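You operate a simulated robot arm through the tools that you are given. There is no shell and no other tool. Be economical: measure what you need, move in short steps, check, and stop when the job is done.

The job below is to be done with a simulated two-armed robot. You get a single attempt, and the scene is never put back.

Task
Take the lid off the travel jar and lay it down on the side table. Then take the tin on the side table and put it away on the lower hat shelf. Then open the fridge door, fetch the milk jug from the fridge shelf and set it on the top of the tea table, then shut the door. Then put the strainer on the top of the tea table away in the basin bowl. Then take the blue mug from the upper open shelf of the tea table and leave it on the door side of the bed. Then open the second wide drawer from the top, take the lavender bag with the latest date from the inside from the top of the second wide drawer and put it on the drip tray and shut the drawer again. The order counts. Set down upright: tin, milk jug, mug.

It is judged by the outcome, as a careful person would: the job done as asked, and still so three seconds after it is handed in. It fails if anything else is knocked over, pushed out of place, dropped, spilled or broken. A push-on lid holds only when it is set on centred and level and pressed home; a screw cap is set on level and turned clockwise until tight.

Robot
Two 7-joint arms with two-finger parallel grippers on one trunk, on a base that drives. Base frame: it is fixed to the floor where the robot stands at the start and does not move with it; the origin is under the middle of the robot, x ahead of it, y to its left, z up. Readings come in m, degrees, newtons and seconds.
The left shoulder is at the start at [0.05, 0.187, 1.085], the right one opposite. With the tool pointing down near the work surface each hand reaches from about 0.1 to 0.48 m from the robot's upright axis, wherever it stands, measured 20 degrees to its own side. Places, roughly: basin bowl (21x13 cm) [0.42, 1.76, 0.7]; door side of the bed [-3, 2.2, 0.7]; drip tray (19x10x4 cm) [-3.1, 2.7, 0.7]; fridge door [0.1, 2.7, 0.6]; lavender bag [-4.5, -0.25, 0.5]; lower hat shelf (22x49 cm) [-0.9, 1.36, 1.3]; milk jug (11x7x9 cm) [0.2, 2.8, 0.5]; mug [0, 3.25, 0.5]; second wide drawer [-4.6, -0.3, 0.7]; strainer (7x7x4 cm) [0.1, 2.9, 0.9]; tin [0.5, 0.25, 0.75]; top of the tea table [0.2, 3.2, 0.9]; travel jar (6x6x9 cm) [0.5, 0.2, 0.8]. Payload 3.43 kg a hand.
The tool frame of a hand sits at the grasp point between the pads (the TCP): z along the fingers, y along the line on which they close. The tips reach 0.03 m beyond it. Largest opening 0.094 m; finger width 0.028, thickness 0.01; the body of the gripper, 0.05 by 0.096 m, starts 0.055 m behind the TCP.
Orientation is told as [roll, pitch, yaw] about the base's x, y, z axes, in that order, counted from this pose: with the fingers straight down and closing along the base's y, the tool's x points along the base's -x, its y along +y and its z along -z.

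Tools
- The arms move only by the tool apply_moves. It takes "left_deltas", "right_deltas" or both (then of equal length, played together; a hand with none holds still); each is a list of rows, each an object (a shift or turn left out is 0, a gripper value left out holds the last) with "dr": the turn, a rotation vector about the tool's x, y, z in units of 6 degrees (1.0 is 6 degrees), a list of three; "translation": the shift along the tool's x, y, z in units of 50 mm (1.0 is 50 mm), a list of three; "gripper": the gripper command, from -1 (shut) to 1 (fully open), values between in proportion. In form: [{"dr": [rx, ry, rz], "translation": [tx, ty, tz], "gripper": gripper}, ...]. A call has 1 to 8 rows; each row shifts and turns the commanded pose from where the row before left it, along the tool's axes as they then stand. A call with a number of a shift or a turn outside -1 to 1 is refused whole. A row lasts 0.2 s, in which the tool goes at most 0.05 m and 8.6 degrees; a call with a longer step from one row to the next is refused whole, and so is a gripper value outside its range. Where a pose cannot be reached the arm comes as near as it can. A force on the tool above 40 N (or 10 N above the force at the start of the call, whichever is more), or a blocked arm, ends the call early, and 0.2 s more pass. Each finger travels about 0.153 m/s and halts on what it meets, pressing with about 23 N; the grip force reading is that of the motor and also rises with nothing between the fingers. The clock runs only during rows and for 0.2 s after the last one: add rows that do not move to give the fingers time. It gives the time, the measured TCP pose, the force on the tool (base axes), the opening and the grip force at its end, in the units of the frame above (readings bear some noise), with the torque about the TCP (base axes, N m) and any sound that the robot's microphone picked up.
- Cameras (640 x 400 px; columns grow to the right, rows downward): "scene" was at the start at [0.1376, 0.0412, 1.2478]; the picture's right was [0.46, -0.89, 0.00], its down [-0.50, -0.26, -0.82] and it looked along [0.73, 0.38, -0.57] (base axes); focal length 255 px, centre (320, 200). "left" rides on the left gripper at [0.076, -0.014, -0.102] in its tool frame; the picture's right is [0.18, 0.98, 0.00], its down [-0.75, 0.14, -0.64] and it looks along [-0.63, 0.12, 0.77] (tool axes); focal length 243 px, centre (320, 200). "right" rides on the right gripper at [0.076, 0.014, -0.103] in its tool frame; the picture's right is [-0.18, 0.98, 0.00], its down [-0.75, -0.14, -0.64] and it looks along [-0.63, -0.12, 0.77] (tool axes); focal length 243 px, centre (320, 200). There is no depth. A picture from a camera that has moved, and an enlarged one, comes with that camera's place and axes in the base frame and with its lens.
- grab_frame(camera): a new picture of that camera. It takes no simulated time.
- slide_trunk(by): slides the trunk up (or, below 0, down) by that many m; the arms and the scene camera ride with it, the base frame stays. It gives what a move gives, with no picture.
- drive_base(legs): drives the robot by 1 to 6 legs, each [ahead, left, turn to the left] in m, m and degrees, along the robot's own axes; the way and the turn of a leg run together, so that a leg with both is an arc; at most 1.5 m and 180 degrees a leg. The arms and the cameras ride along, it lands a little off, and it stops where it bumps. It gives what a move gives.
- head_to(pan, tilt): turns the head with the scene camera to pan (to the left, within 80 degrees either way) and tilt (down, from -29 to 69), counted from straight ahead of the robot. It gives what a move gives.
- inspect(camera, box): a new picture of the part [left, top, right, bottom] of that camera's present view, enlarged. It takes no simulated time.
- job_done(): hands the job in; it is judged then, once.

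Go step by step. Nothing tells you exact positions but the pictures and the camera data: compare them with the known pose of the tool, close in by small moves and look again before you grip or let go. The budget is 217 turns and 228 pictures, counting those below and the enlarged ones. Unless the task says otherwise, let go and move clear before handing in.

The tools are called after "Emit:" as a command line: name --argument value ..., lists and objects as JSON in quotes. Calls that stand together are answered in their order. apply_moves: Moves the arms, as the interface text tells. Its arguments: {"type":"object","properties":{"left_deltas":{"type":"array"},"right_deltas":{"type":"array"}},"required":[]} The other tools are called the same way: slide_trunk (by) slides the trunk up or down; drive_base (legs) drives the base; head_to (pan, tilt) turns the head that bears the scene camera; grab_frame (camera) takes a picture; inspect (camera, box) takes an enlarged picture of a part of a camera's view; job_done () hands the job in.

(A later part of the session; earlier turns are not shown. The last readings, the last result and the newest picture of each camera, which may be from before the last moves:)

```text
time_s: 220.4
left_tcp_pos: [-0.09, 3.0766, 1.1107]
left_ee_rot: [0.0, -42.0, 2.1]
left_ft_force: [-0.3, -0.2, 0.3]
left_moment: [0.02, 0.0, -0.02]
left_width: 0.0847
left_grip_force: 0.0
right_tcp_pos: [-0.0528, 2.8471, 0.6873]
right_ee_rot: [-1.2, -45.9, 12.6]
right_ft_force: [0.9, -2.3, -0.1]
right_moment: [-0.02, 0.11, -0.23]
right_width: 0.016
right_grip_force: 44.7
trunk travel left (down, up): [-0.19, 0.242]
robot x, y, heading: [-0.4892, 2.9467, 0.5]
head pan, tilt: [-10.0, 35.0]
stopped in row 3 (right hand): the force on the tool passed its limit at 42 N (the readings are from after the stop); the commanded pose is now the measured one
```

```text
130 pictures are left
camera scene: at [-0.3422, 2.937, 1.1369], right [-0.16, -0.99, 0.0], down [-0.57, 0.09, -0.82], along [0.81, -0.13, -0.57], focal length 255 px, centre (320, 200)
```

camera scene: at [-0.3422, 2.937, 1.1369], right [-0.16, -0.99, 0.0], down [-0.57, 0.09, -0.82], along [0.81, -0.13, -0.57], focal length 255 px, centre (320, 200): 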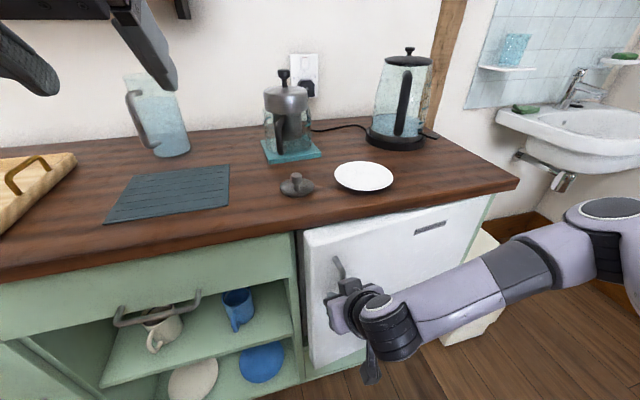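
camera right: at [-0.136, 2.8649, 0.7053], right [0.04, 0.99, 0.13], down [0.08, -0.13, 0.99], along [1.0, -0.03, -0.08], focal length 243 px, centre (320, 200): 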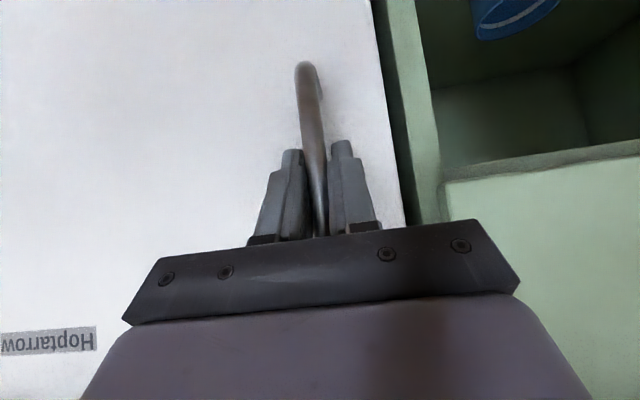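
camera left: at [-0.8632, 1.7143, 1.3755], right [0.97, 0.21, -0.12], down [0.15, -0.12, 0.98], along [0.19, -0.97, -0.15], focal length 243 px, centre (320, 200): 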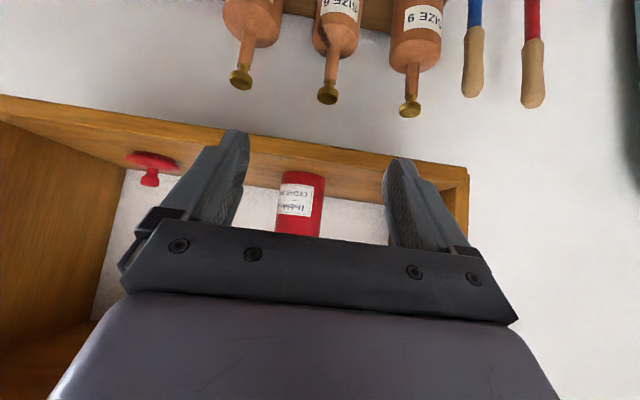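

The door has come loose from its seal. Continue the arc.

Emit:
apply_moves --right_deltas '[{"translation": [0.4, -0.03, -0.42], "dr": [-0.54, 0, -0.52]}, {"translation": [0.4, -0.03, -0.42], "dr": [-0.54, 0, -0.52]}, {"translation": [0.4, -0.03, -0.42], "dr": [-0.54, 0, -0.52]}, {"translation": [0.4, -0.03, -0.42], "dr": [-0.54, 0, -0.52]}, {"translation": [0.4, -0.03, -0.42], "dr": [-0.54, 0, -0.52]}, {}]'

Emit:
apply_moves --right_deltas '[{"translation": [0.4, -0.03, -0.42], "dr": [-0.54, 0, -0.52]}, {"translation": [0.4, -0.03, -0.42], "dr": [-0.54, 0, -0.52]}, {"translation": [0.4, -0.03, -0.42], "dr": [-0.54, 0, -0.52]}, {"translation": [0.4, -0.03, -0.42], "dr": [-0.54, 0, -0.52]}, {"translation": [0.4, -0.03, -0.42], "dr": [-0.54, 0, -0.52]}, {}]'

Emit:
grab_frame --camera "scene"

```text
time_s: 220.8
left_tcp_pos: [-0.0899, 3.077, 1.1115]
left_ee_rot: [-0.1, -42.0, 2.2]
left_ft_force: [-0.3, 0.1, 0.4]
left_moment: [0.04, -0.03, 0.02]
left_width: 0.0845
left_grip_force: 0.1
right_tcp_pos: [-0.0676, 2.8412, 0.6887]
right_ee_rot: [-0.1, -46.6, 12.5]
right_ft_force: [1.8, -5.1, 2.1]
right_moment: [-0.27, 0.71, -0.03]
right_width: 0.0162
right_grip_force: 44.8
trunk travel left (down, up): [-0.19, 0.242]
robot x, y, heading: [-0.4869, 2.9487, 0.6]
head pan, tilt: [-10.0, 35.0]
stopped in row 1 (right hand): the force on the tool passed its limit at 101 N (the readings are from after the stop); the commanded pose is now the measured one
```

```text
time_s: 221.1
left_tcp_pos: [-0.0889, 3.0764, 1.1107]
left_ee_rot: [0.0, -42.0, 2.1]
left_ft_force: [-0.2, -0.6, -0.1]
left_moment: [-0.01, -0.05, -0.04]
left_width: 0.0846
left_grip_force: 0.0
right_tcp_pos: [-0.0744, 2.8384, 0.6884]
right_ee_rot: [0.5, -46.8, 12.1]
right_ft_force: [2.7, -5.7, 2.1]
right_moment: [-0.25, 1.14, -0.03]
right_width: 0.0163
right_grip_force: 45.0
right hand out of reach, approached as far as the arm can: row 1
trunk travel left (down, up): [-0.19, 0.242]
robot x, y, heading: [-0.4875, 2.9496, 0.4]
head pan, tilt: [-10.0, 35.0]
stopped in row 1 (right hand): the force on the tool passed its limit at 50 N (the readings are from after the stop); the commanded pose is now the measured one
```

```text
129 pictures are left
camera scene: at [-0.3417, 2.9357, 1.137], right [-0.16, -0.99, 0.0], down [-0.57, 0.09, -0.82], along [0.81, -0.13, -0.57], focal length 255 px, centre (320, 200)
```

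scene: 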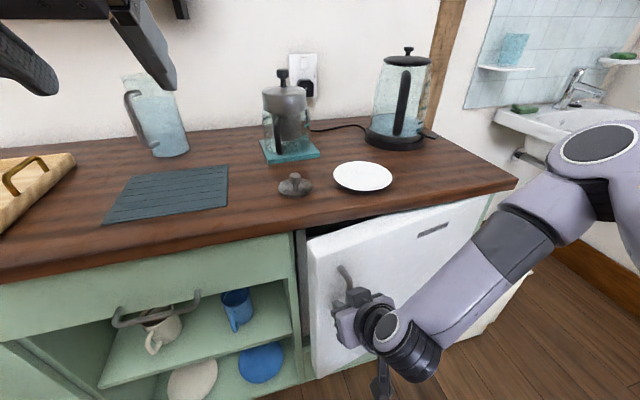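

The right arm is near its limit, but the door is ajar. I'll swing the whole base about the hinge instead, with the arm held still, in small steps.

Emit:
drive_base --legs '[[-0.064, -0.075, 8]]'

Emit:
grab_frame --camera "scene"

```text
time_s: 222.4
left_tcp_pos: [-0.1669, 3.0486, 1.1119]
left_ee_rot: [0.1, -42.0, 9.5]
left_ft_force: [0.0, -0.2, 0.7]
left_moment: [0.02, 0.0, -0.01]
left_width: 0.0845
left_grip_force: 0.0
right_tcp_pos: [-0.1184, 2.8158, 0.6881]
right_ee_rot: [0.0, -47.1, 19.8]
right_ft_force: [18.5, -30.0, 2.3]
right_moment: [0.28, 1.16, 0.07]
right_width: 0.016
right_grip_force: 45.1
trunk travel left (down, up): [-0.19, 0.242]
robot x, y, heading: [-0.5437, 2.8705, 8.1]
head pan, tilt: [-10.0, 35.0]
```

```text
128 pictures are left
camera scene: at [-0.3983, 2.8754, 1.137], right [-0.03, -1.0, 0.0], down [-0.57, 0.02, -0.82], along [0.82, -0.02, -0.57], focal length 255 px, centre (320, 200)
```

scene: 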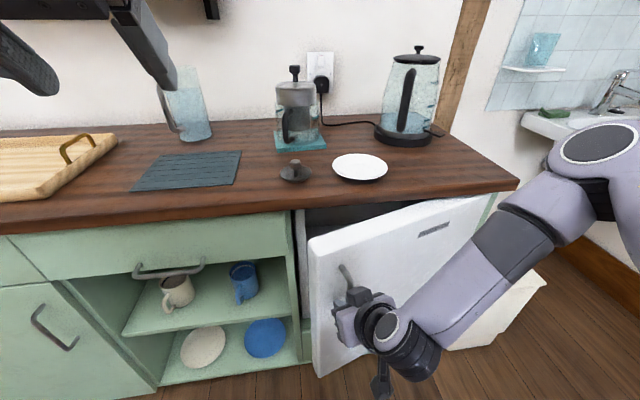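

That works. Continue swinging in two more steps.

Emit:
drive_base --legs '[[-0.084, -0.1, 10]]'

Emit:
drive_base --legs '[[-0.084, -0.1, 10]]'

Emit:
grab_frame --camera "scene"

```text
time_s: 223.9
left_tcp_pos: [-0.2625, 2.9951, 1.1115]
left_ee_rot: [0.2, -42.0, 19.7]
left_ft_force: [0.2, -0.9, 0.2]
left_moment: [-0.02, -0.02, 0.0]
left_width: 0.0843
left_grip_force: 0.1
right_tcp_pos: [-0.1736, 2.7737, 0.6888]
right_ee_rot: [-0.2, -47.2, 29.8]
right_ft_force: [14.0, -15.4, -2.0]
right_moment: [0.01, 0.74, 0.01]
right_width: 0.0158
right_grip_force: 45.3
trunk travel left (down, up): [-0.19, 0.242]
robot x, y, heading: [-0.6016, 2.7544, 18.4]
head pan, tilt: [-10.0, 35.0]
```

```text
time_s: 225.5
left_tcp_pos: [-0.3463, 2.9261, 1.1119]
left_ee_rot: [0.0, -42.1, 29.7]
left_ft_force: [-0.4, 0.7, -0.5]
left_moment: [-0.04, -0.01, -0.03]
left_width: 0.0848
left_grip_force: 0.1
right_tcp_pos: [-0.2202, 2.7231, 0.6883]
right_ee_rot: [-0.3, -46.9, 39.7]
right_ft_force: [-6.2, 4.6, -8.1]
right_moment: [0.06, -0.2, -0.03]
right_width: 0.016
right_grip_force: 44.9
trunk travel left (down, up): [-0.19, 0.242]
robot x, y, heading: [-0.643, 2.6302, 28.0]
head pan, tilt: [-10.0, 35.0]
```

```text
127 pictures are left
camera scene: at [-0.5049, 2.6855, 1.1371], right [0.31, -0.95, 0.0], down [-0.54, -0.18, -0.82], along [0.78, 0.26, -0.57], focal length 255 px, centre (320, 200)
```

scene: 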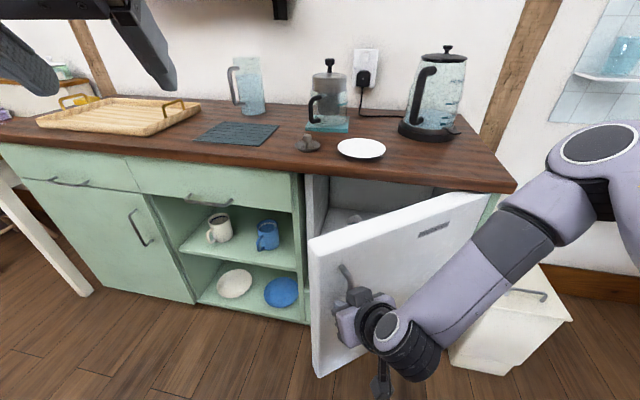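

Emit:
drive_base --legs '[[-0.084, -0.1, 10]]'

Emit:
drive_base --legs '[[-0.084, -0.1, 10]]'

Emit:
drive_base --legs '[[-0.084, -0.1, 10]]'

Emit:
grab_frame --camera "scene"

```text
time_s: 227.0
left_tcp_pos: [-0.4187, 2.8441, 1.1116]
left_ee_rot: [0.0, -42.0, 39.9]
left_ft_force: [0.3, -0.2, 0.3]
left_moment: [0.03, 0.0, -0.02]
left_width: 0.0846
left_grip_force: 0.1
right_tcp_pos: [-0.2574, 2.6643, 0.6882]
right_ee_rot: [-0.3, -47.1, 49.8]
right_ft_force: [11.5, -5.7, 3.2]
right_moment: [-0.41, 0.65, -0.04]
right_width: 0.0161
right_grip_force: 45.5
trunk travel left (down, up): [-0.19, 0.242]
robot x, y, heading: [-0.6585, 2.4986, 38.3]
head pan, tilt: [-10.0, 35.0]
```

```text
time_s: 228.6
left_tcp_pos: [-0.4774, 2.7493, 1.1123]
left_ee_rot: [0.1, -42.0, 49.9]
left_ft_force: [0.5, -0.4, -0.4]
left_moment: [0.0, 0.01, 0.01]
left_width: 0.0845
left_grip_force: 0.1
right_tcp_pos: [-0.2835, 2.6008, 0.6887]
right_ee_rot: [-0.7, -47.2, 59.7]
right_ft_force: [29.1, -9.5, 5.6]
right_moment: [-0.71, 1.04, 0.08]
right_width: 0.016
right_grip_force: 45.2
trunk travel left (down, up): [-0.19, 0.242]
robot x, y, heading: [-0.6521, 2.3671, 48.4]
head pan, tilt: [-10.0, 35.0]
```

```text
time_s: 230.1
left_tcp_pos: [-0.5163, 2.6471, 1.1116]
left_ee_rot: [0.0, -41.9, 59.9]
left_ft_force: [0.4, 0.0, 0.0]
left_moment: [-0.01, 0.01, 0.02]
left_width: 0.0846
left_grip_force: 0.1
right_tcp_pos: [-0.3003, 2.5349, 0.6892]
right_ee_rot: [-0.8, -47.3, 69.7]
right_ft_force: [11.0, -3.0, -2.5]
right_moment: [-0.15, 0.27, 0.0]
right_width: 0.0161
right_grip_force: 44.9
trunk travel left (down, up): [-0.19, 0.242]
robot x, y, heading: [-0.6178, 2.2448, 58.6]
head pan, tilt: [-10.0, 35.0]
```

```text
126 pictures are left
camera scene: at [-0.5302, 2.359, 1.1371], right [0.75, -0.66, 0.0], down [-0.38, -0.43, -0.82], along [0.54, 0.61, -0.57], focal length 255 px, centre (320, 200)
```

scene: 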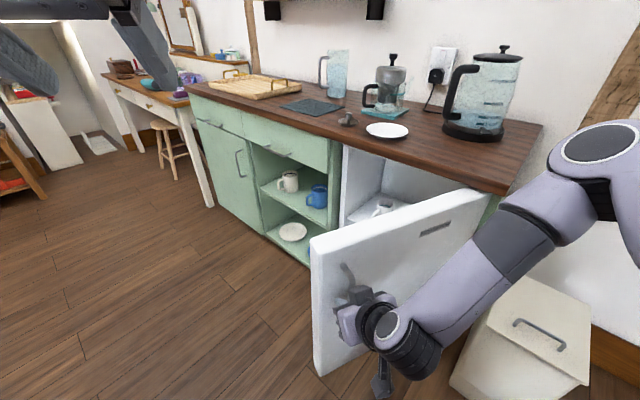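

Emit:
drive_base --legs '[[-0.084, -0.1, 10]]'

Emit:
drive_base --legs '[[-0.084, -0.1, 10]]'

Emit:
grab_frame --camera "scene"

```text
time_s: 231.6
left_tcp_pos: [-0.5347, 2.5395, 1.1115]
left_ee_rot: [-0.1, -42.0, 69.9]
left_ft_force: [-0.1, -0.1, 0.0]
left_moment: [0.01, -0.01, 0.01]
left_width: 0.0848
left_grip_force: 0.0
right_tcp_pos: [-0.303, 2.4662, 0.688]
right_ee_rot: [-0.9, -47.2, 79.8]
right_ft_force: [-10.3, -1.3, -5.9]
right_moment: [0.15, -0.16, 0.02]
right_width: 0.016
right_grip_force: 45.1
trunk travel left (down, up): [-0.19, 0.242]
robot x, y, heading: [-0.5701, 2.1257, 68.5]
head pan, tilt: [-10.0, 35.0]
```

```text
time_s: 233.2
left_tcp_pos: [-0.5376, 2.4305, 1.1111]
left_ee_rot: [0.0, -42.0, 80.0]
left_ft_force: [-0.5, -0.4, 0.4]
left_moment: [0.01, 0.02, 0.05]
left_width: 0.0846
left_grip_force: 0.0
right_tcp_pos: [-0.2946, 2.3997, 0.6893]
right_ee_rot: [-0.9, -47.3, 89.6]
right_ft_force: [18.6, 3.6, 5.6]
right_moment: [-0.83, 0.32, 0.03]
right_width: 0.0163
right_grip_force: 44.9
trunk travel left (down, up): [-0.19, 0.242]
robot x, y, heading: [-0.4956, 2.016, 78.6]
head pan, tilt: [-10.0, 35.0]
```

```text
125 pictures are left
camera scene: at [-0.4517, 2.1554, 1.1371], right [0.93, -0.37, 0.0], down [-0.21, -0.53, -0.82], along [0.3, 0.76, -0.57], focal length 255 px, centre (320, 200)
```

scene: 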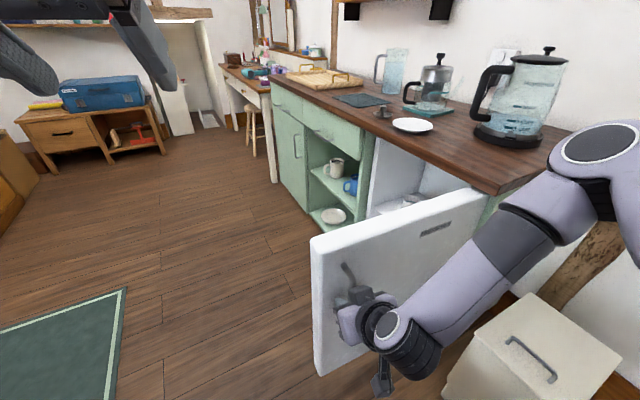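

The door is about 85° open. I'll release the handle, back off, and drive around to the front of the fridge.

Emit:
apply_moves --right_deltas '[{"gripper": 0.5}, {"gripper": 1}, {"gripper": 1}, {"translation": [0, 0, -0.5]}, {"translation": [0, 0, -0.8]}, {"translation": [0, 0, -0.8]}, {}]'

Emit:
drive_base --legs '[[-0.05, 0.55, 0], [0.8, 0, 0], [0, 0, -78]]'

Emit:
grab_frame --camera "scene"

```text
time_s: 234.8
left_tcp_pos: [-0.5372, 2.4309, 1.1113]
left_ee_rot: [-0.1, -42.0, 79.9]
left_ft_force: [-0.3, -0.8, 0.4]
left_moment: [0.01, 0.01, 0.0]
left_width: 0.0845
left_grip_force: 0.0
right_tcp_pos: [-0.3011, 2.3392, 0.7476]
right_ee_rot: [-1.0, -47.4, 89.7]
right_ft_force: [0.7, 0.6, -0.1]
right_moment: [0.0, -0.02, -0.01]
right_width: 0.0941
right_grip_force: 0.0
right hand out of reach, approached as far as the arm can: row 6
trunk travel left (down, up): [-0.19, 0.242]
robot x, y, heading: [-0.4969, 2.0175, 78.4]
head pan, tilt: [-10.0, 35.0]
```

```text
time_s: 247.3
left_tcp_pos: [-0.5012, 2.9998, 1.1107]
left_ee_rot: [0.1, -42.0, 3.9]
left_ft_force: [0.0, 0.4, -0.1]
left_moment: [0.01, -0.02, -0.01]
left_width: 0.0847
left_grip_force: 0.0
right_tcp_pos: [-0.5319, 2.7466, 0.7465]
right_ee_rot: [-0.9, -47.3, 13.7]
right_ft_force: [-0.2, 0.6, -1.2]
right_moment: [0.02, 0.01, 0.03]
right_width: 0.094
right_grip_force: 0.0
trunk travel left (down, up): [-0.19, 0.242]
robot x, y, heading: [-0.8931, 2.8588, 2.3]
head pan, tilt: [-10.0, 35.0]
```

```text
124 pictures are left
camera scene: at [-0.748, 2.8503, 1.1371], right [-0.13, -0.99, 0.0], down [-0.57, 0.07, -0.82], along [0.81, -0.11, -0.57], focal length 255 px, centre (320, 200)
```

scene: 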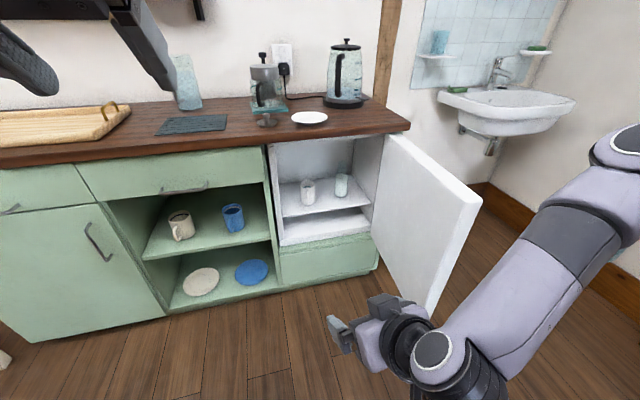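

The fridge is open; inside a white jug and a glass stand on a shelf. Zoom in.

Emit:
inspect --camera "scene" --box '[260, 130, 400, 250]'

Emit:
slide_trunk --by -0.19

Emit:
head_to --pan -2 --tilt 22

Emit:
grab_frame --camera "scene"

```text
3.33 times, centred on (330, 190) of scene
camera zoom: at [-0.748, 2.8503, 1.1371], right [-0.13, -0.99, 0.0], down [-0.57, 0.07, -0.82], along [0.81, -0.11, -0.57], focal length 849 px, centre (287, 233)
```

zoom: 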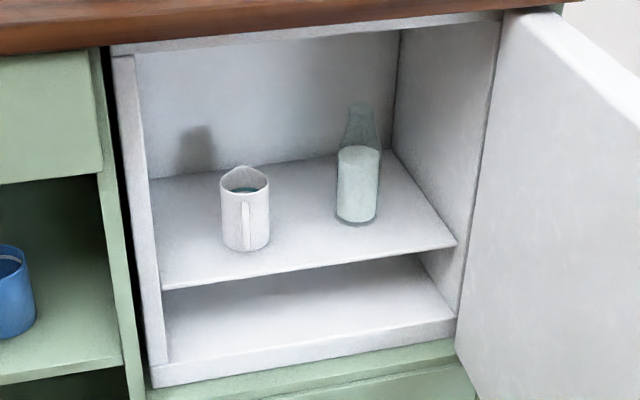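

```text
time_s: 249.3
left_tcp_pos: [-0.5003, 2.9989, 0.9219]
left_ee_rot: [0.1, -42.0, 4.0]
left_ft_force: [0.4, 0.3, -0.6]
left_moment: [0.0, -0.03, 0.0]
left_width: 0.0843
left_grip_force: 0.0
right_tcp_pos: [-0.5319, 2.7462, 0.5584]
right_ee_rot: [-1.0, -47.3, 13.7]
right_ft_force: [-0.6, -0.5, 0.2]
right_moment: [-0.02, 0.01, -0.04]
right_width: 0.0942
right_grip_force: 0.0
trunk travel left (down, up): [0.0, 0.432]
robot x, y, heading: [-0.8918, 2.8583, 2.4]
head pan, tilt: [-10.0, 35.0]
```

```text
time_s: 250.1
left_tcp_pos: [-0.5021, 2.9994, 0.9224]
left_ee_rot: [0.0, -42.0, 4.0]
left_ft_force: [-0.2, 0.3, -0.2]
left_moment: [0.03, -0.01, 0.01]
left_width: 0.0847
left_grip_force: 0.0
right_tcp_pos: [-0.5316, 2.746, 0.5558]
right_ee_rot: [-1.1, -47.3, 13.8]
right_ft_force: [-0.6, 0.7, 0.1]
right_moment: [0.03, -0.02, 0.02]
right_width: 0.094
right_grip_force: 0.0
trunk travel left (down, up): [0.0, 0.432]
robot x, y, heading: [-0.8927, 2.8577, 2.8]
head pan, tilt: [-2.0, 22.0]
```

```text
122 pictures are left
camera scene: at [-0.7425, 2.8626, 0.9677], right [0.01, -1.0, 0.0], down [-0.38, 0.0, -0.93], along [0.93, 0.01, -0.38], focal length 255 px, centre (320, 200)
```

scene: 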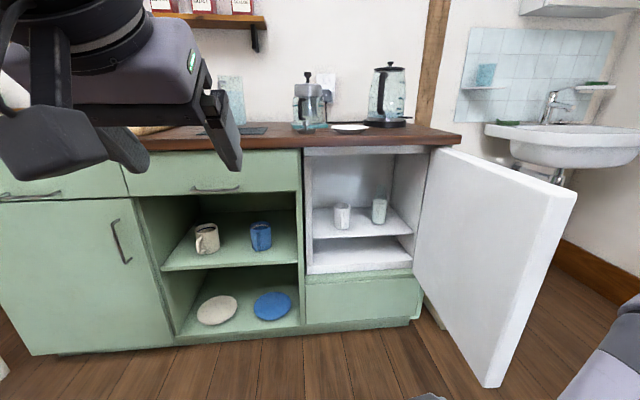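

Jug bottom is at about (0.19, 2.782, 0.462), handle toward me. The right hand suits this better if I stand further left so its elbow clears the open door. I'll set the hand orientation and raise the left hand out of the way.

Emit:
apply_moves --right_deltas '[{"dr": [0.73, 0, 0.68]}, {"dr": [0.73, 0, 0.68]}, {"dr": [0, 1, 0]}, {"dr": [0, 1, 0]}, {"dr": [0, 0.9, 0]}, {"translation": [0, -0.7, 0]}, {"translation": [0, -0.7, 0]}, {"translation": [0, -0.6, 0]}]' --left_deltas '[{"translation": [0.2, 0, -0.9]}, {"translation": [0.2, 0, -0.9]}, {"translation": [0.2, 0, -0.9]}, {"translation": [0.2, 0, -0.9]}, {}, {}, {}, {}]'

Emit:
drive_base --legs '[[0, 0.14, -2.5], [0.2, 0, 0]]'

Emit:
grab_frame --camera "right"

Emit:
grab_frame --camera "scene"

```text
time_s: 250.8
left_tcp_pos: [-0.582, 2.9949, 0.9826]
left_ee_rot: [0.9, -41.8, 4.0]
left_ft_force: [8.3, 0.5, -9.8]
left_moment: [0.19, -1.2, 0.05]
left_width: 0.0846
left_grip_force: 0.0
right_tcp_pos: [-0.532, 2.7462, 0.5567]
right_ee_rot: [-0.8, -45.0, 1.5]
right_ft_force: [0.4, 0.0, 0.6]
right_moment: [0.03, -0.03, -0.02]
right_width: 0.0941
right_grip_force: 0.1
trunk travel left (down, up): [0.0, 0.432]
robot x, y, heading: [-0.8966, 2.8557, 2.6]
head pan, tilt: [-2.0, 22.0]
stopped in row 3 (left hand): the force on the tool passed its limit at 80 N (the readings are from after the stop); the commanded pose is now the measured one
```

```text
time_s: 253.9
left_tcp_pos: [-0.3842, 3.1199, 0.9837]
left_ee_rot: [0.9, -41.8, 1.5]
left_ft_force: [16.2, 4.4, -8.4]
left_moment: [-0.12, -0.72, -0.6]
left_width: 0.0846
left_grip_force: 0.1
right_tcp_pos: [-0.3449, 2.8699, 0.5565]
right_ee_rot: [-0.8, -45.0, -0.9]
right_ft_force: [-0.4, -0.7, -0.1]
right_moment: [0.02, 0.0, -0.06]
right_width: 0.0941
right_grip_force: 0.1
trunk travel left (down, up): [0.0, 0.432]
robot x, y, heading: [-0.7, 2.9978, 0.1]
head pan, tilt: [-2.0, 22.0]
```

```text
121 pictures are left
camera right: at [-0.4711, 2.8876, 0.5752], right [0.16, 0.98, 0.12], down [0.08, -0.13, 0.99], along [0.98, -0.15, -0.1], focal length 243 px, centre (320, 200)
```

right: 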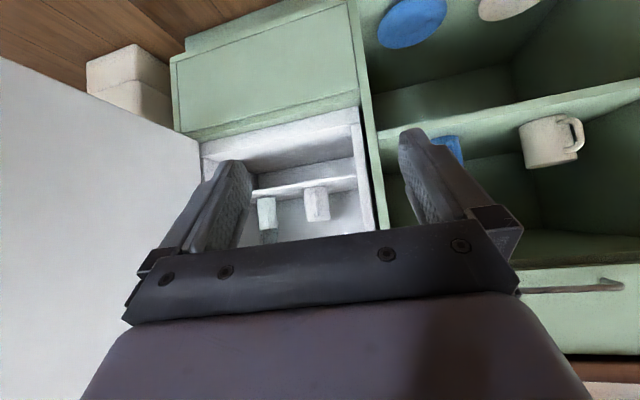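

```text
120 pictures are left
camera scene: at [-0.5495, 2.9973, 0.9703], right [-0.01, -1.0, 0.0], down [-0.35, 0.0, -0.94], along [0.94, -0.01, -0.35], focal length 255 px, centre (320, 200)
```

scene: 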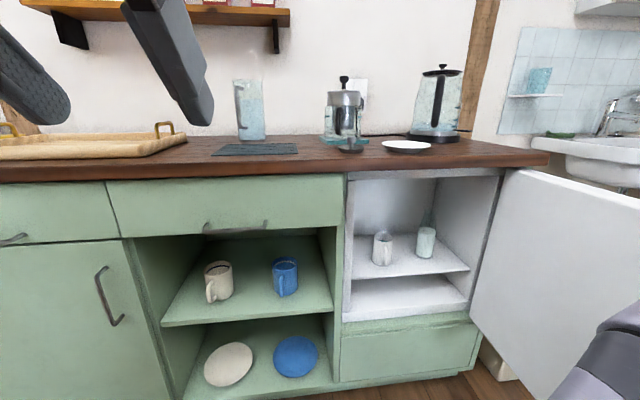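

Emit:
apply_moves --left_deltas '[{"translation": [-0.4, 0.6, 0.36]}, {"translation": [-0.4, 0.6, 0.36]}, {"translation": [-0.3, 0.3, 0.0]}, {}, {}, {}, {}]' --right_deltas '[{"dr": [0, 1, 0]}, {"dr": [0, 1, 0]}, {"dr": [0, 0.5, 0]}, {"translation": [0, -0.6, 0]}, {"translation": [0, -0.6, 0]}, {"translation": [0, -0.55, 0]}, {}]'

Emit:
grab_frame --camera "right"

```text
time_s: 255.5
left_tcp_pos: [-0.3235, 3.1977, 0.9954]
left_ee_rot: [0.8, -41.8, 1.4]
left_ft_force: [0.5, 0.4, -0.1]
left_moment: [0.02, 0.01, 0.01]
left_width: 0.0847
left_grip_force: 0.1
right_tcp_pos: [-0.3481, 2.7819, 0.5587]
right_ee_rot: [-0.7, -30.0, -1.1]
right_ft_force: [-0.2, -0.6, -0.1]
right_moment: [-0.02, -0.02, 0.0]
right_width: 0.094
right_grip_force: 0.0
trunk travel left (down, up): [0.0, 0.432]
robot x, y, heading: [-0.703, 2.9991, -0.1]
head pan, tilt: [-2.0, 22.0]
```

```text
119 pictures are left
camera right: at [-0.4648, 2.799, 0.6097], right [0.18, 0.98, 0.08], down [0.33, -0.14, 0.93], along [0.93, -0.15, -0.35], focal length 243 px, centre (320, 200)
```

right: 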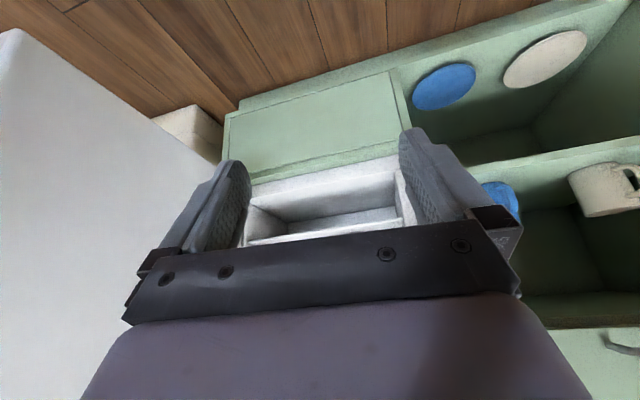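

Emit:
drive_base --legs '[[0.25, 0, 0]]'

Emit:
head_to --pan -25 --tilt 30

Emit:
grab_frame --camera "scene"

Emit:
grab_frame --camera "right"

```text
time_s: 257.3
left_tcp_pos: [-0.0713, 3.1982, 0.9959]
left_ee_rot: [0.9, -41.8, 1.5]
left_ft_force: [-0.3, 1.2, 0.9]
left_moment: [-0.03, 0.01, -0.01]
left_width: 0.0847
left_grip_force: 0.2
right_tcp_pos: [-0.0957, 2.7814, 0.5593]
right_ee_rot: [-0.6, -29.9, -1.3]
right_ft_force: [0.7, -0.3, 0.3]
right_moment: [-0.03, -0.01, -0.01]
right_width: 0.0938
right_grip_force: 0.0
trunk travel left (down, up): [0.0, 0.432]
robot x, y, heading: [-0.4502, 2.9973, -0.2]
head pan, tilt: [-2.0, 22.0]
```

```text
time_s: 258.2
left_tcp_pos: [-0.071, 3.1984, 0.996]
left_ee_rot: [0.8, -41.8, 1.5]
left_ft_force: [0.2, 0.2, -0.7]
left_moment: [-0.01, 0.0, 0.02]
left_width: 0.0847
left_grip_force: 0.0
right_tcp_pos: [-0.0967, 2.7809, 0.5597]
right_ee_rot: [-0.7, -30.0, -1.2]
right_ft_force: [0.2, -0.8, -0.2]
right_moment: [-0.01, 0.0, -0.02]
right_width: 0.0937
right_grip_force: 0.1
trunk travel left (down, up): [0.0, 0.432]
robot x, y, heading: [-0.4466, 2.9977, -0.1]
head pan, tilt: [-25.0, 30.0]
```

```text
118 pictures are left
camera scene: at [-0.3088, 2.9602, 0.9549], right [-0.42, -0.91, 0.0], down [-0.45, 0.21, -0.87], along [0.79, -0.37, -0.5], focal length 255 px, centre (320, 200)
```

scene: 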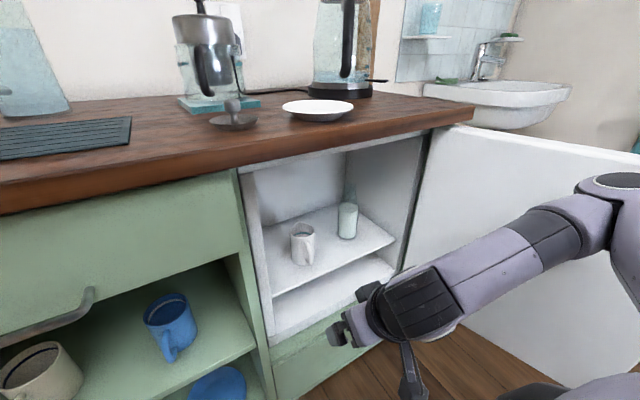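

```text
117 pictures are left
camera right: at [-0.2129, 2.7993, 0.6096], right [0.19, 0.98, 0.08], down [0.33, -0.14, 0.93], along [0.93, -0.15, -0.35], focal length 243 px, centre (320, 200)
```

right: 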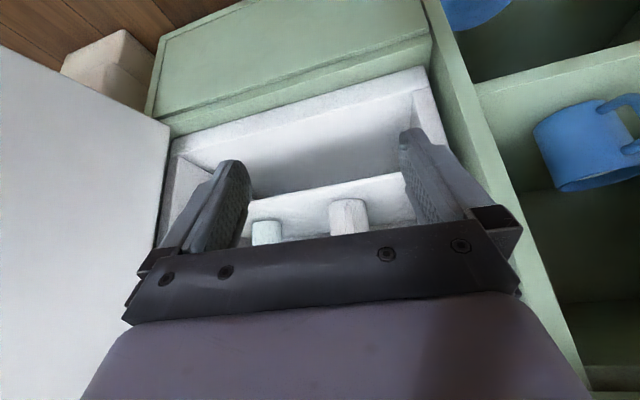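

Emit:
drive_base --legs '[[0.1, 0.005, 0]]'

Emit:
apply_moves --right_deltas '[{"translation": [-0.6, 0.03, 0.35]}, {"translation": [-0.6, 0.03, 0.35]}, {}]'

Emit:
grab_frame --camera "scene"

Emit:
grab_frame --camera "right"

```text
time_s: 259.3
left_tcp_pos: [0.0286, 3.2039, 0.9963]
left_ee_rot: [0.8, -41.9, 1.5]
left_ft_force: [0.0, -0.5, -0.4]
left_moment: [0.01, 0.04, 0.0]
left_width: 0.0844
left_grip_force: 0.1
right_tcp_pos: [0.0053, 2.7857, 0.5593]
right_ee_rot: [-0.7, -29.9, -1.2]
right_ft_force: [-0.2, 1.0, -0.4]
right_moment: [0.0, 0.01, 0.03]
right_width: 0.094
right_grip_force: 0.1
trunk travel left (down, up): [0.0, 0.432]
robot x, y, heading: [-0.3482, 2.9994, 0.0]
head pan, tilt: [-25.0, 30.0]
```

```text
time_s: 260.1
left_tcp_pos: [0.0291, 3.2034, 0.9961]
left_ee_rot: [0.8, -41.8, 1.6]
left_ft_force: [-0.6, 0.3, 0.0]
left_moment: [-0.01, 0.03, 0.03]
left_width: 0.0847
left_grip_force: 0.2
right_tcp_pos: [0.0754, 2.7893, 0.5599]
right_ee_rot: [-0.7, -30.1, -1.2]
right_ft_force: [-0.2, 0.7, 0.4]
right_moment: [0.0, -0.01, 0.0]
right_width: 0.0941
right_grip_force: 0.0
trunk travel left (down, up): [0.0, 0.432]
robot x, y, heading: [-0.3493, 3.0034, -0.0]
head pan, tilt: [-25.0, 30.0]
```

```text
116 pictures are left
camera scene: at [-0.208, 2.9652, 0.9549], right [-0.42, -0.91, 0.0], down [-0.45, 0.21, -0.87], along [0.79, -0.37, -0.5], focal length 255 px, centre (320, 200)
```

scene: 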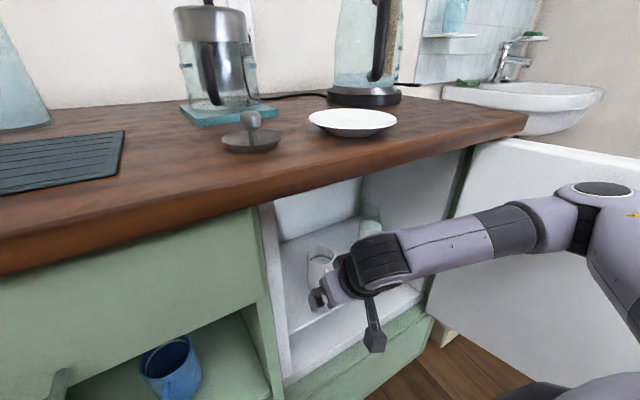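

```text
115 pictures are left
camera right: at [-0.042, 2.807, 0.6096], right [0.18, 0.98, 0.08], down [0.33, -0.14, 0.93], along [0.93, -0.15, -0.35], focal length 243 px, centre (320, 200)
```

right: 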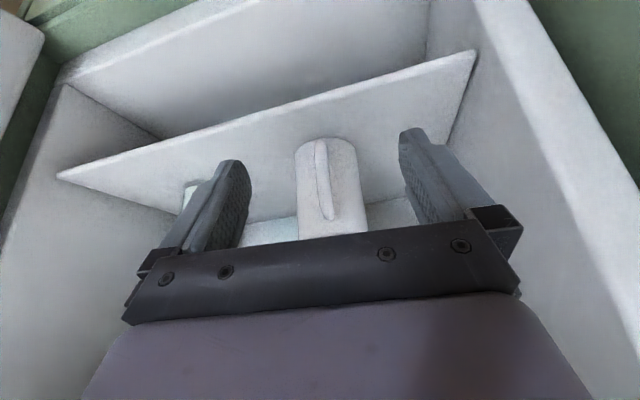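

Aligned (a 9 mm shift right needed). Forward above the handle height, then down around the jug.

Emit:
apply_moves --right_deltas '[{"translation": [-0.63, -0.06, 0.363]}, {"translation": [-0.63, -0.06, 0.363]}, {"translation": [-0.6, -0.05, 0.35]}, {}]'

Emit:
grab_frame --camera "right"

Emit:
grab_frame --camera "scene"

```text
time_s: 261.1
left_tcp_pos: [0.0285, 3.2037, 0.9947]
left_ee_rot: [0.8, -41.9, 1.6]
left_ft_force: [-0.1, 0.4, -0.7]
left_moment: [0.01, 0.02, 0.0]
left_width: 0.0846
left_grip_force: 0.0
right_tcp_pos: [0.181, 2.7749, 0.5602]
right_ee_rot: [-0.7, -30.0, -1.0]
right_ft_force: [-0.4, 0.5, 0.1]
right_moment: [-0.01, 0.01, -0.01]
right_width: 0.0943
right_grip_force: 0.1
trunk travel left (down, up): [0.0, 0.432]
robot x, y, heading: [-0.3522, 2.9988, -0.0]
head pan, tilt: [-25.0, 30.0]
```

```text
114 pictures are left
camera right: at [0.065, 2.7937, 0.61], right [0.18, 0.98, 0.08], down [0.33, -0.14, 0.93], along [0.93, -0.14, -0.35], focal length 243 px, centre (320, 200)
```

right: 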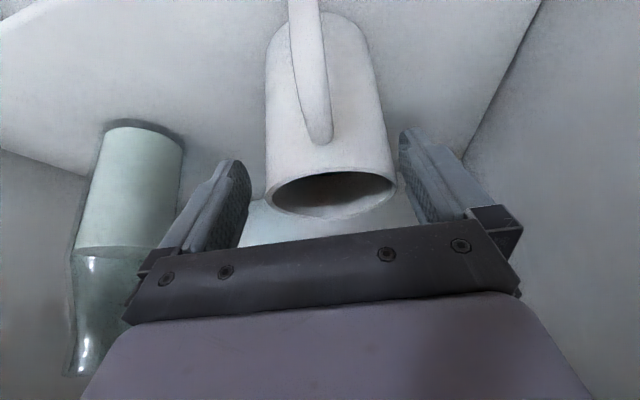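

```text
113 pictures are left
camera scene: at [-0.208, 2.9652, 0.9549], right [-0.42, -0.91, 0.0], down [-0.45, 0.21, -0.87], along [0.79, -0.37, -0.5], focal length 255 px, centre (320, 200)
```

scene: 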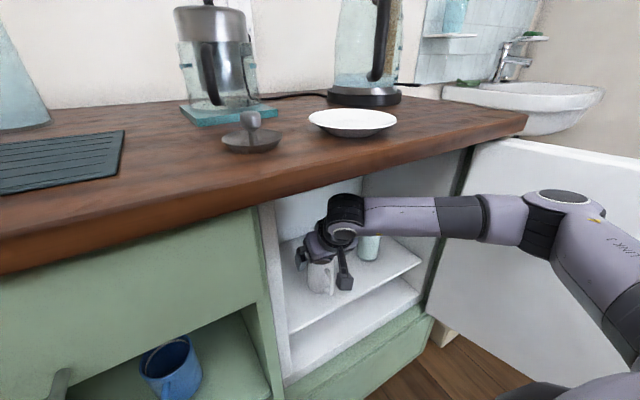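

Emit:
apply_moves --right_deltas '[{"translation": [0, 0.11, 0]}, {"translation": [0.06, 0, 0.22]}, {"translation": [0.06, 0, 0.22]}, {"translation": [0.06, 0, 0.2]}, {}]'

Emit:
grab_frame --camera "right"

```text
time_s: 262.3
left_tcp_pos: [0.0271, 3.2037, 0.9966]
left_ee_rot: [0.7, -41.8, 1.6]
left_ft_force: [0.3, 0.3, 0.2]
left_moment: [0.0, 0.0, 0.0]
left_width: 0.0846
left_grip_force: 0.0
right_tcp_pos: [0.1898, 2.7823, 0.5276]
right_ee_rot: [-0.5, -30.3, -1.1]
right_ft_force: [-4.9, 0.4, 16.0]
right_moment: [0.08, 0.54, 0.03]
right_width: 0.094
right_grip_force: 0.1
trunk travel left (down, up): [0.0, 0.432]
robot x, y, heading: [-0.3485, 3.0017, -0.1]
head pan, tilt: [-25.0, 30.0]
```

```text
112 pictures are left
camera right: at [0.0722, 2.7998, 0.5791], right [0.18, 0.98, 0.08], down [0.32, -0.14, 0.94], along [0.93, -0.14, -0.34], focal length 243 px, centre (320, 200)
```

right: 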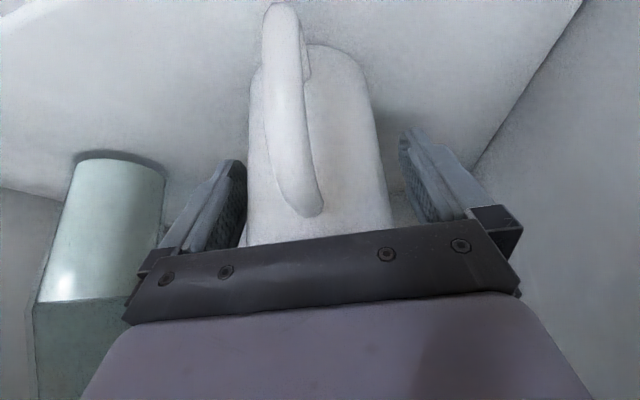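

Palm is touching the rim; I'll rise 4 mm and close.

Emit:
apply_moves --right_deltas '[{"translation": [-0.04, 0, -0.07]}, {"gripper": 0.7}, {"gripper": 0.4}, {"gripper": -1}, {}, {}]'

```text
time_s: 263.7
left_tcp_pos: [0.0291, 3.2033, 0.9963]
left_ee_rot: [0.8, -41.8, 1.6]
left_ft_force: [0.8, 0.0, -0.2]
left_moment: [0.0, -0.01, -0.03]
left_width: 0.0846
left_grip_force: 0.1
right_tcp_pos: [0.1904, 2.7797, 0.5299]
right_ee_rot: [-0.7, -30.0, -1.0]
right_ft_force: [0.1, -0.7, 0.5]
right_moment: [0.01, -0.05, 0.02]
right_width: 0.0655
right_grip_force: 22.8
trunk travel left (down, up): [0.0, 0.432]
robot x, y, heading: [-0.346, 3.0044, 0.1]
head pan, tilt: [-25.0, 30.0]
```

Emit:
apply_moves --right_deltas '[{"translation": [-0.1, 0, -0.17]}, {"translation": [-0.1, 0, -0.17]}, {"translation": [-0.1, 0, -0.17]}, {}]'

Emit:
grab_frame --camera "right"

```text
time_s: 264.7
left_tcp_pos: [0.0269, 3.2042, 0.9952]
left_ee_rot: [0.8, -41.8, 1.5]
left_ft_force: [-0.4, 0.5, -0.5]
left_moment: [0.0, 0.0, 0.01]
left_width: 0.0845
left_grip_force: 0.1
right_tcp_pos: [0.19, 2.7814, 0.5599]
right_ee_rot: [-0.8, -29.9, -1.1]
right_ft_force: [-0.2, -0.4, -1.6]
right_moment: [-0.01, -0.1, 0.03]
right_width: 0.0654
right_grip_force: 22.9
trunk travel left (down, up): [0.0, 0.432]
robot x, y, heading: [-0.3476, 3.0061, -0.2]
head pan, tilt: [-25.0, 30.0]
```

```text
111 pictures are left
camera right: at [0.0727, 2.7992, 0.6107], right [0.18, 0.98, 0.08], down [0.33, -0.14, 0.93], along [0.93, -0.15, -0.35], focal length 243 px, centre (320, 200)
```

right: 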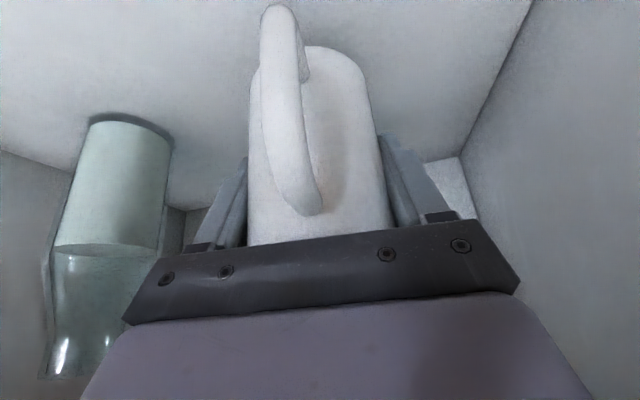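

Jug is lifted. Back out smoothly, then raise the trunk.

Emit:
drive_base --legs '[[-0.35, 0, 0]]'

Emit:
slide_trunk --by 0.42

Emit:
head_to --pan -5 --tilt 40

Emit:
grab_frame --camera "scene"

```text
time_s: 267.0
left_tcp_pos: [-0.3252, 3.2046, 0.9952]
left_ee_rot: [0.8, -41.8, 1.5]
left_ft_force: [-0.3, -0.4, -0.4]
left_moment: [0.01, -0.03, 0.02]
left_width: 0.0846
left_grip_force: 0.1
right_tcp_pos: [-0.163, 2.7816, 0.5606]
right_ee_rot: [-0.7, -29.9, -1.0]
right_ft_force: [0.5, 0.9, -2.5]
right_moment: [0.01, -0.04, 0.01]
right_width: 0.0653
right_grip_force: 23.5
trunk travel left (down, up): [0.0, 0.432]
robot x, y, heading: [-0.7064, 3.0011, 0.3]
head pan, tilt: [-25.0, 30.0]
```

```text
refused: 0.42 is not a number from -0.4 to 0.4
```

```text
time_s: 267.9
left_tcp_pos: [-0.3233, 3.2046, 0.9957]
left_ee_rot: [0.8, -41.8, 1.6]
left_ft_force: [0.4, 0.7, -0.4]
left_moment: [-0.01, -0.01, 0.04]
left_width: 0.0846
left_grip_force: 0.1
right_tcp_pos: [-0.1617, 2.7814, 0.5598]
right_ee_rot: [-0.7, -30.0, -1.0]
right_ft_force: [-0.2, -0.5, -2.9]
right_moment: [0.0, -0.08, -0.04]
right_width: 0.0652
right_grip_force: 23.3
trunk travel left (down, up): [0.0, 0.432]
robot x, y, heading: [-0.7037, 2.9987, 0.3]
head pan, tilt: [-5.0, 40.0]
```

```text
110 pictures are left
camera scene: at [-0.5584, 2.9957, 0.9396], right [-0.09, -1.0, 0.0], down [-0.64, 0.06, -0.77], along [0.76, -0.07, -0.64], focal length 255 px, centre (320, 200)
```

scene: 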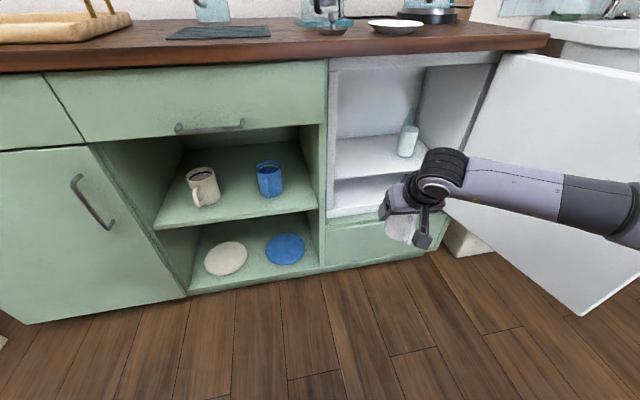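

Emit:
slide_trunk --by 0.4

Emit:
grab_frame --camera "scene"

Emit:
grab_frame --camera "right"

```text
time_s: 271.7
left_tcp_pos: [-0.3237, 3.2044, 1.395]
left_ee_rot: [0.7, -41.8, 1.5]
left_ft_force: [0.8, 0.3, -0.1]
left_moment: [-0.02, -0.02, 0.01]
left_width: 0.0846
left_grip_force: 0.1
right_tcp_pos: [-0.1636, 2.7823, 0.9595]
right_ee_rot: [-0.6, -29.9, -1.0]
right_ft_force: [0.4, 0.2, -2.6]
right_moment: [0.02, -0.05, 0.02]
right_width: 0.065
right_grip_force: 22.7
trunk travel left (down, up): [-0.4, 0.032]
robot x, y, heading: [-0.7022, 2.9997, 0.1]
head pan, tilt: [-5.0, 40.0]
```

```text
109 pictures are left
camera scene: at [-0.5583, 2.9957, 1.3395], right [-0.09, -1.0, 0.0], down [-0.64, 0.05, -0.77], along [0.76, -0.07, -0.64], focal length 255 px, centre (320, 200)
```

scene: 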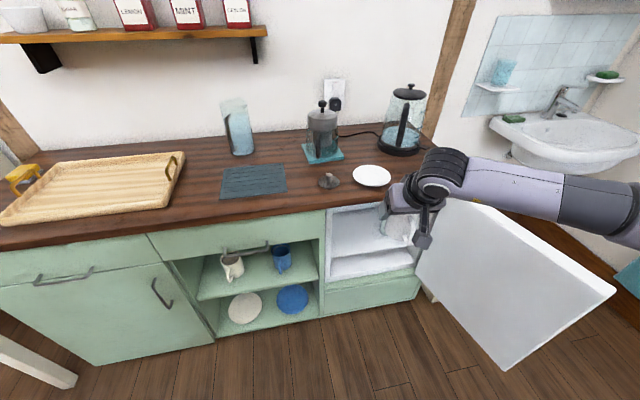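

```text
108 pictures are left
camera right: at [-0.2801, 2.7995, 1.0104], right [0.18, 0.98, 0.08], down [0.33, -0.14, 0.93], along [0.93, -0.14, -0.35], focal length 243 px, centre (320, 200)
```

right: 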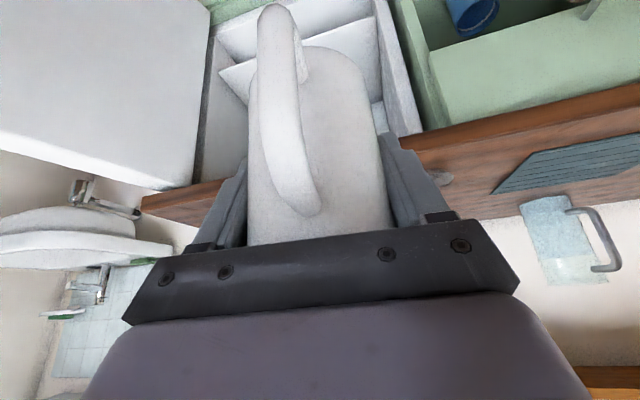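

Countertop z≈0.89. Free spot for the jug: around (0.05, 2.63), right of the saucer and in front of the kettle. I'll raise the jug and move over there.

Emit:
apply_moves --right_deltas '[{"translation": [-0.27, 0, -0.46]}, {"translation": [-0.27, 0, -0.46]}, {"translation": [-0.27, 0, -0.46]}, {}]'

Emit:
drive_base --legs '[[0, -0.15, 0], [0.15, 0, 0]]'

Emit:
head_to --pan -20 --tilt 45

Emit:
grab_frame --camera "scene"

Emit:
grab_frame --camera "right"

```text
time_s: 272.7
left_tcp_pos: [-0.3244, 3.2035, 1.395]
left_ee_rot: [0.8, -41.8, 1.6]
left_ft_force: [0.7, 0.8, -1.0]
left_moment: [0.01, -0.02, 0.01]
left_width: 0.0845
left_grip_force: 0.1
right_tcp_pos: [-0.1614, 2.7838, 1.04]
right_ee_rot: [-0.7, -29.8, -1.1]
right_ft_force: [0.1, 0.6, -3.3]
right_moment: [-0.04, -0.03, 0.0]
right_width: 0.0653
right_grip_force: 23.2
trunk travel left (down, up): [-0.4, 0.032]
robot x, y, heading: [-0.7013, 3.0014, 0.1]
head pan, tilt: [-5.0, 40.0]
```

```text
time_s: 275.6
left_tcp_pos: [-0.1763, 3.0551, 1.3963]
left_ee_rot: [0.8, -41.9, 1.7]
left_ft_force: [0.3, 0.4, 0.4]
left_moment: [-0.01, 0.01, 0.05]
left_width: 0.0845
left_grip_force: 0.0
right_tcp_pos: [-0.0153, 2.6356, 1.0388]
right_ee_rot: [-0.7, -30.0, -1.0]
right_ft_force: [0.0, 0.1, -2.4]
right_moment: [0.0, -0.05, 0.0]
right_width: 0.0653
right_grip_force: 23.4
trunk travel left (down, up): [-0.4, 0.032]
robot x, y, heading: [-0.5551, 2.8536, 0.3]
head pan, tilt: [-5.0, 40.0]
```

```text
time_s: 276.4
left_tcp_pos: [-0.1771, 3.0551, 1.3955]
left_ee_rot: [0.8, -41.8, 1.8]
left_ft_force: [-0.3, 0.5, -0.8]
left_moment: [0.02, 0.0, -0.02]
left_width: 0.0846
left_grip_force: 0.1
right_tcp_pos: [-0.0155, 2.6355, 1.0384]
right_ee_rot: [-0.7, -29.9, -1.0]
right_ft_force: [0.3, 0.8, -2.4]
right_moment: [-0.02, -0.04, -0.01]
right_width: 0.0652
right_grip_force: 23.0
trunk travel left (down, up): [-0.4, 0.032]
robot x, y, heading: [-0.5532, 2.8513, 0.4]
head pan, tilt: [-20.0, 45.0]
```

```text
107 pictures are left
camera scene: at [-0.419, 2.8265, 1.3323], right [-0.34, -0.94, 0.0], down [-0.67, 0.24, -0.71], along [0.67, -0.24, -0.71], focal length 255 px, centre (320, 200)
```

scene: 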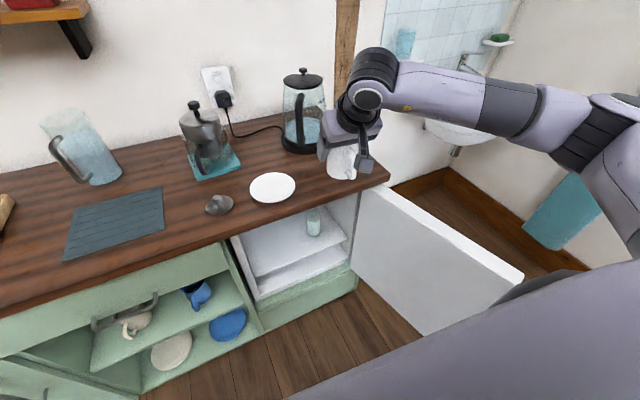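

```text
106 pictures are left
camera right: at [-0.1325, 2.6531, 1.0894], right [0.18, 0.98, 0.08], down [0.33, -0.14, 0.93], along [0.93, -0.14, -0.35], focal length 243 px, centre (320, 200)
```

right: 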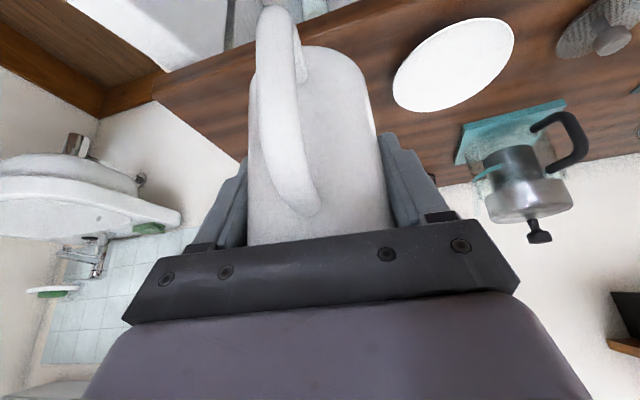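

Emit:
apply_moves --right_deltas '[{"translation": [-0.52, 0, 0.3]}, {"translation": [-0.52, 0, 0.3]}, {"translation": [0.22, 0, 0.38]}, {"translation": [0.22, 0, 0.38]}, {"translation": [0.22, 0, 0.38]}, {}]'

Emit:
inspect --camera "scene" --box '[240, 80, 420, 220]'

Emit:
grab_frame --camera "right"

```text
time_s: 277.8
left_tcp_pos: [-0.1774, 3.0555, 1.395]
left_ee_rot: [0.8, -41.8, 1.6]
left_ft_force: [0.0, -0.1, -0.3]
left_moment: [0.0, -0.01, -0.03]
left_width: 0.0845
left_grip_force: 0.0
right_tcp_pos: [0.0448, 2.6332, 0.9735]
right_ee_rot: [-0.7, -29.8, -1.1]
right_ft_force: [-0.7, 0.0, -1.7]
right_moment: [-0.01, -0.07, 0.0]
right_width: 0.0651
right_grip_force: 23.3
trunk travel left (down, up): [-0.4, 0.032]
robot x, y, heading: [-0.5562, 2.8548, 0.1]
head pan, tilt: [-20.0, 45.0]
```

```text
2.86 times, centred on (330, 150) of scene
camera zoom: at [-0.419, 2.8265, 1.3323], right [-0.34, -0.94, 0.0], down [-0.67, 0.24, -0.71], along [0.67, -0.24, -0.71], focal length 728 px, centre (291, 343)
```

zoom: 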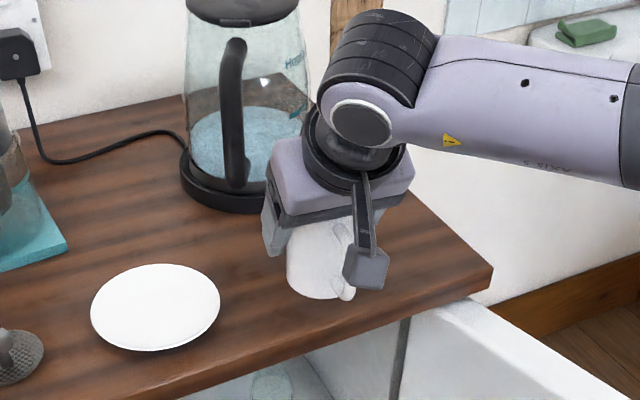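

```text
104 pictures are left
camera right: at [-0.0723, 2.6508, 1.0233], right [0.18, 0.98, 0.08], down [0.33, -0.14, 0.93], along [0.93, -0.14, -0.35], focal length 243 px, centre (320, 200)
```

right: 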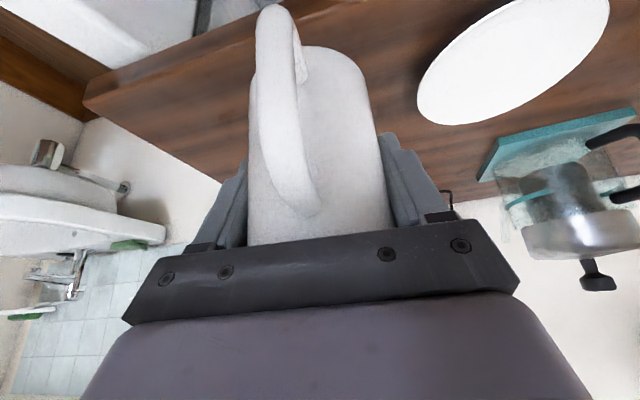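

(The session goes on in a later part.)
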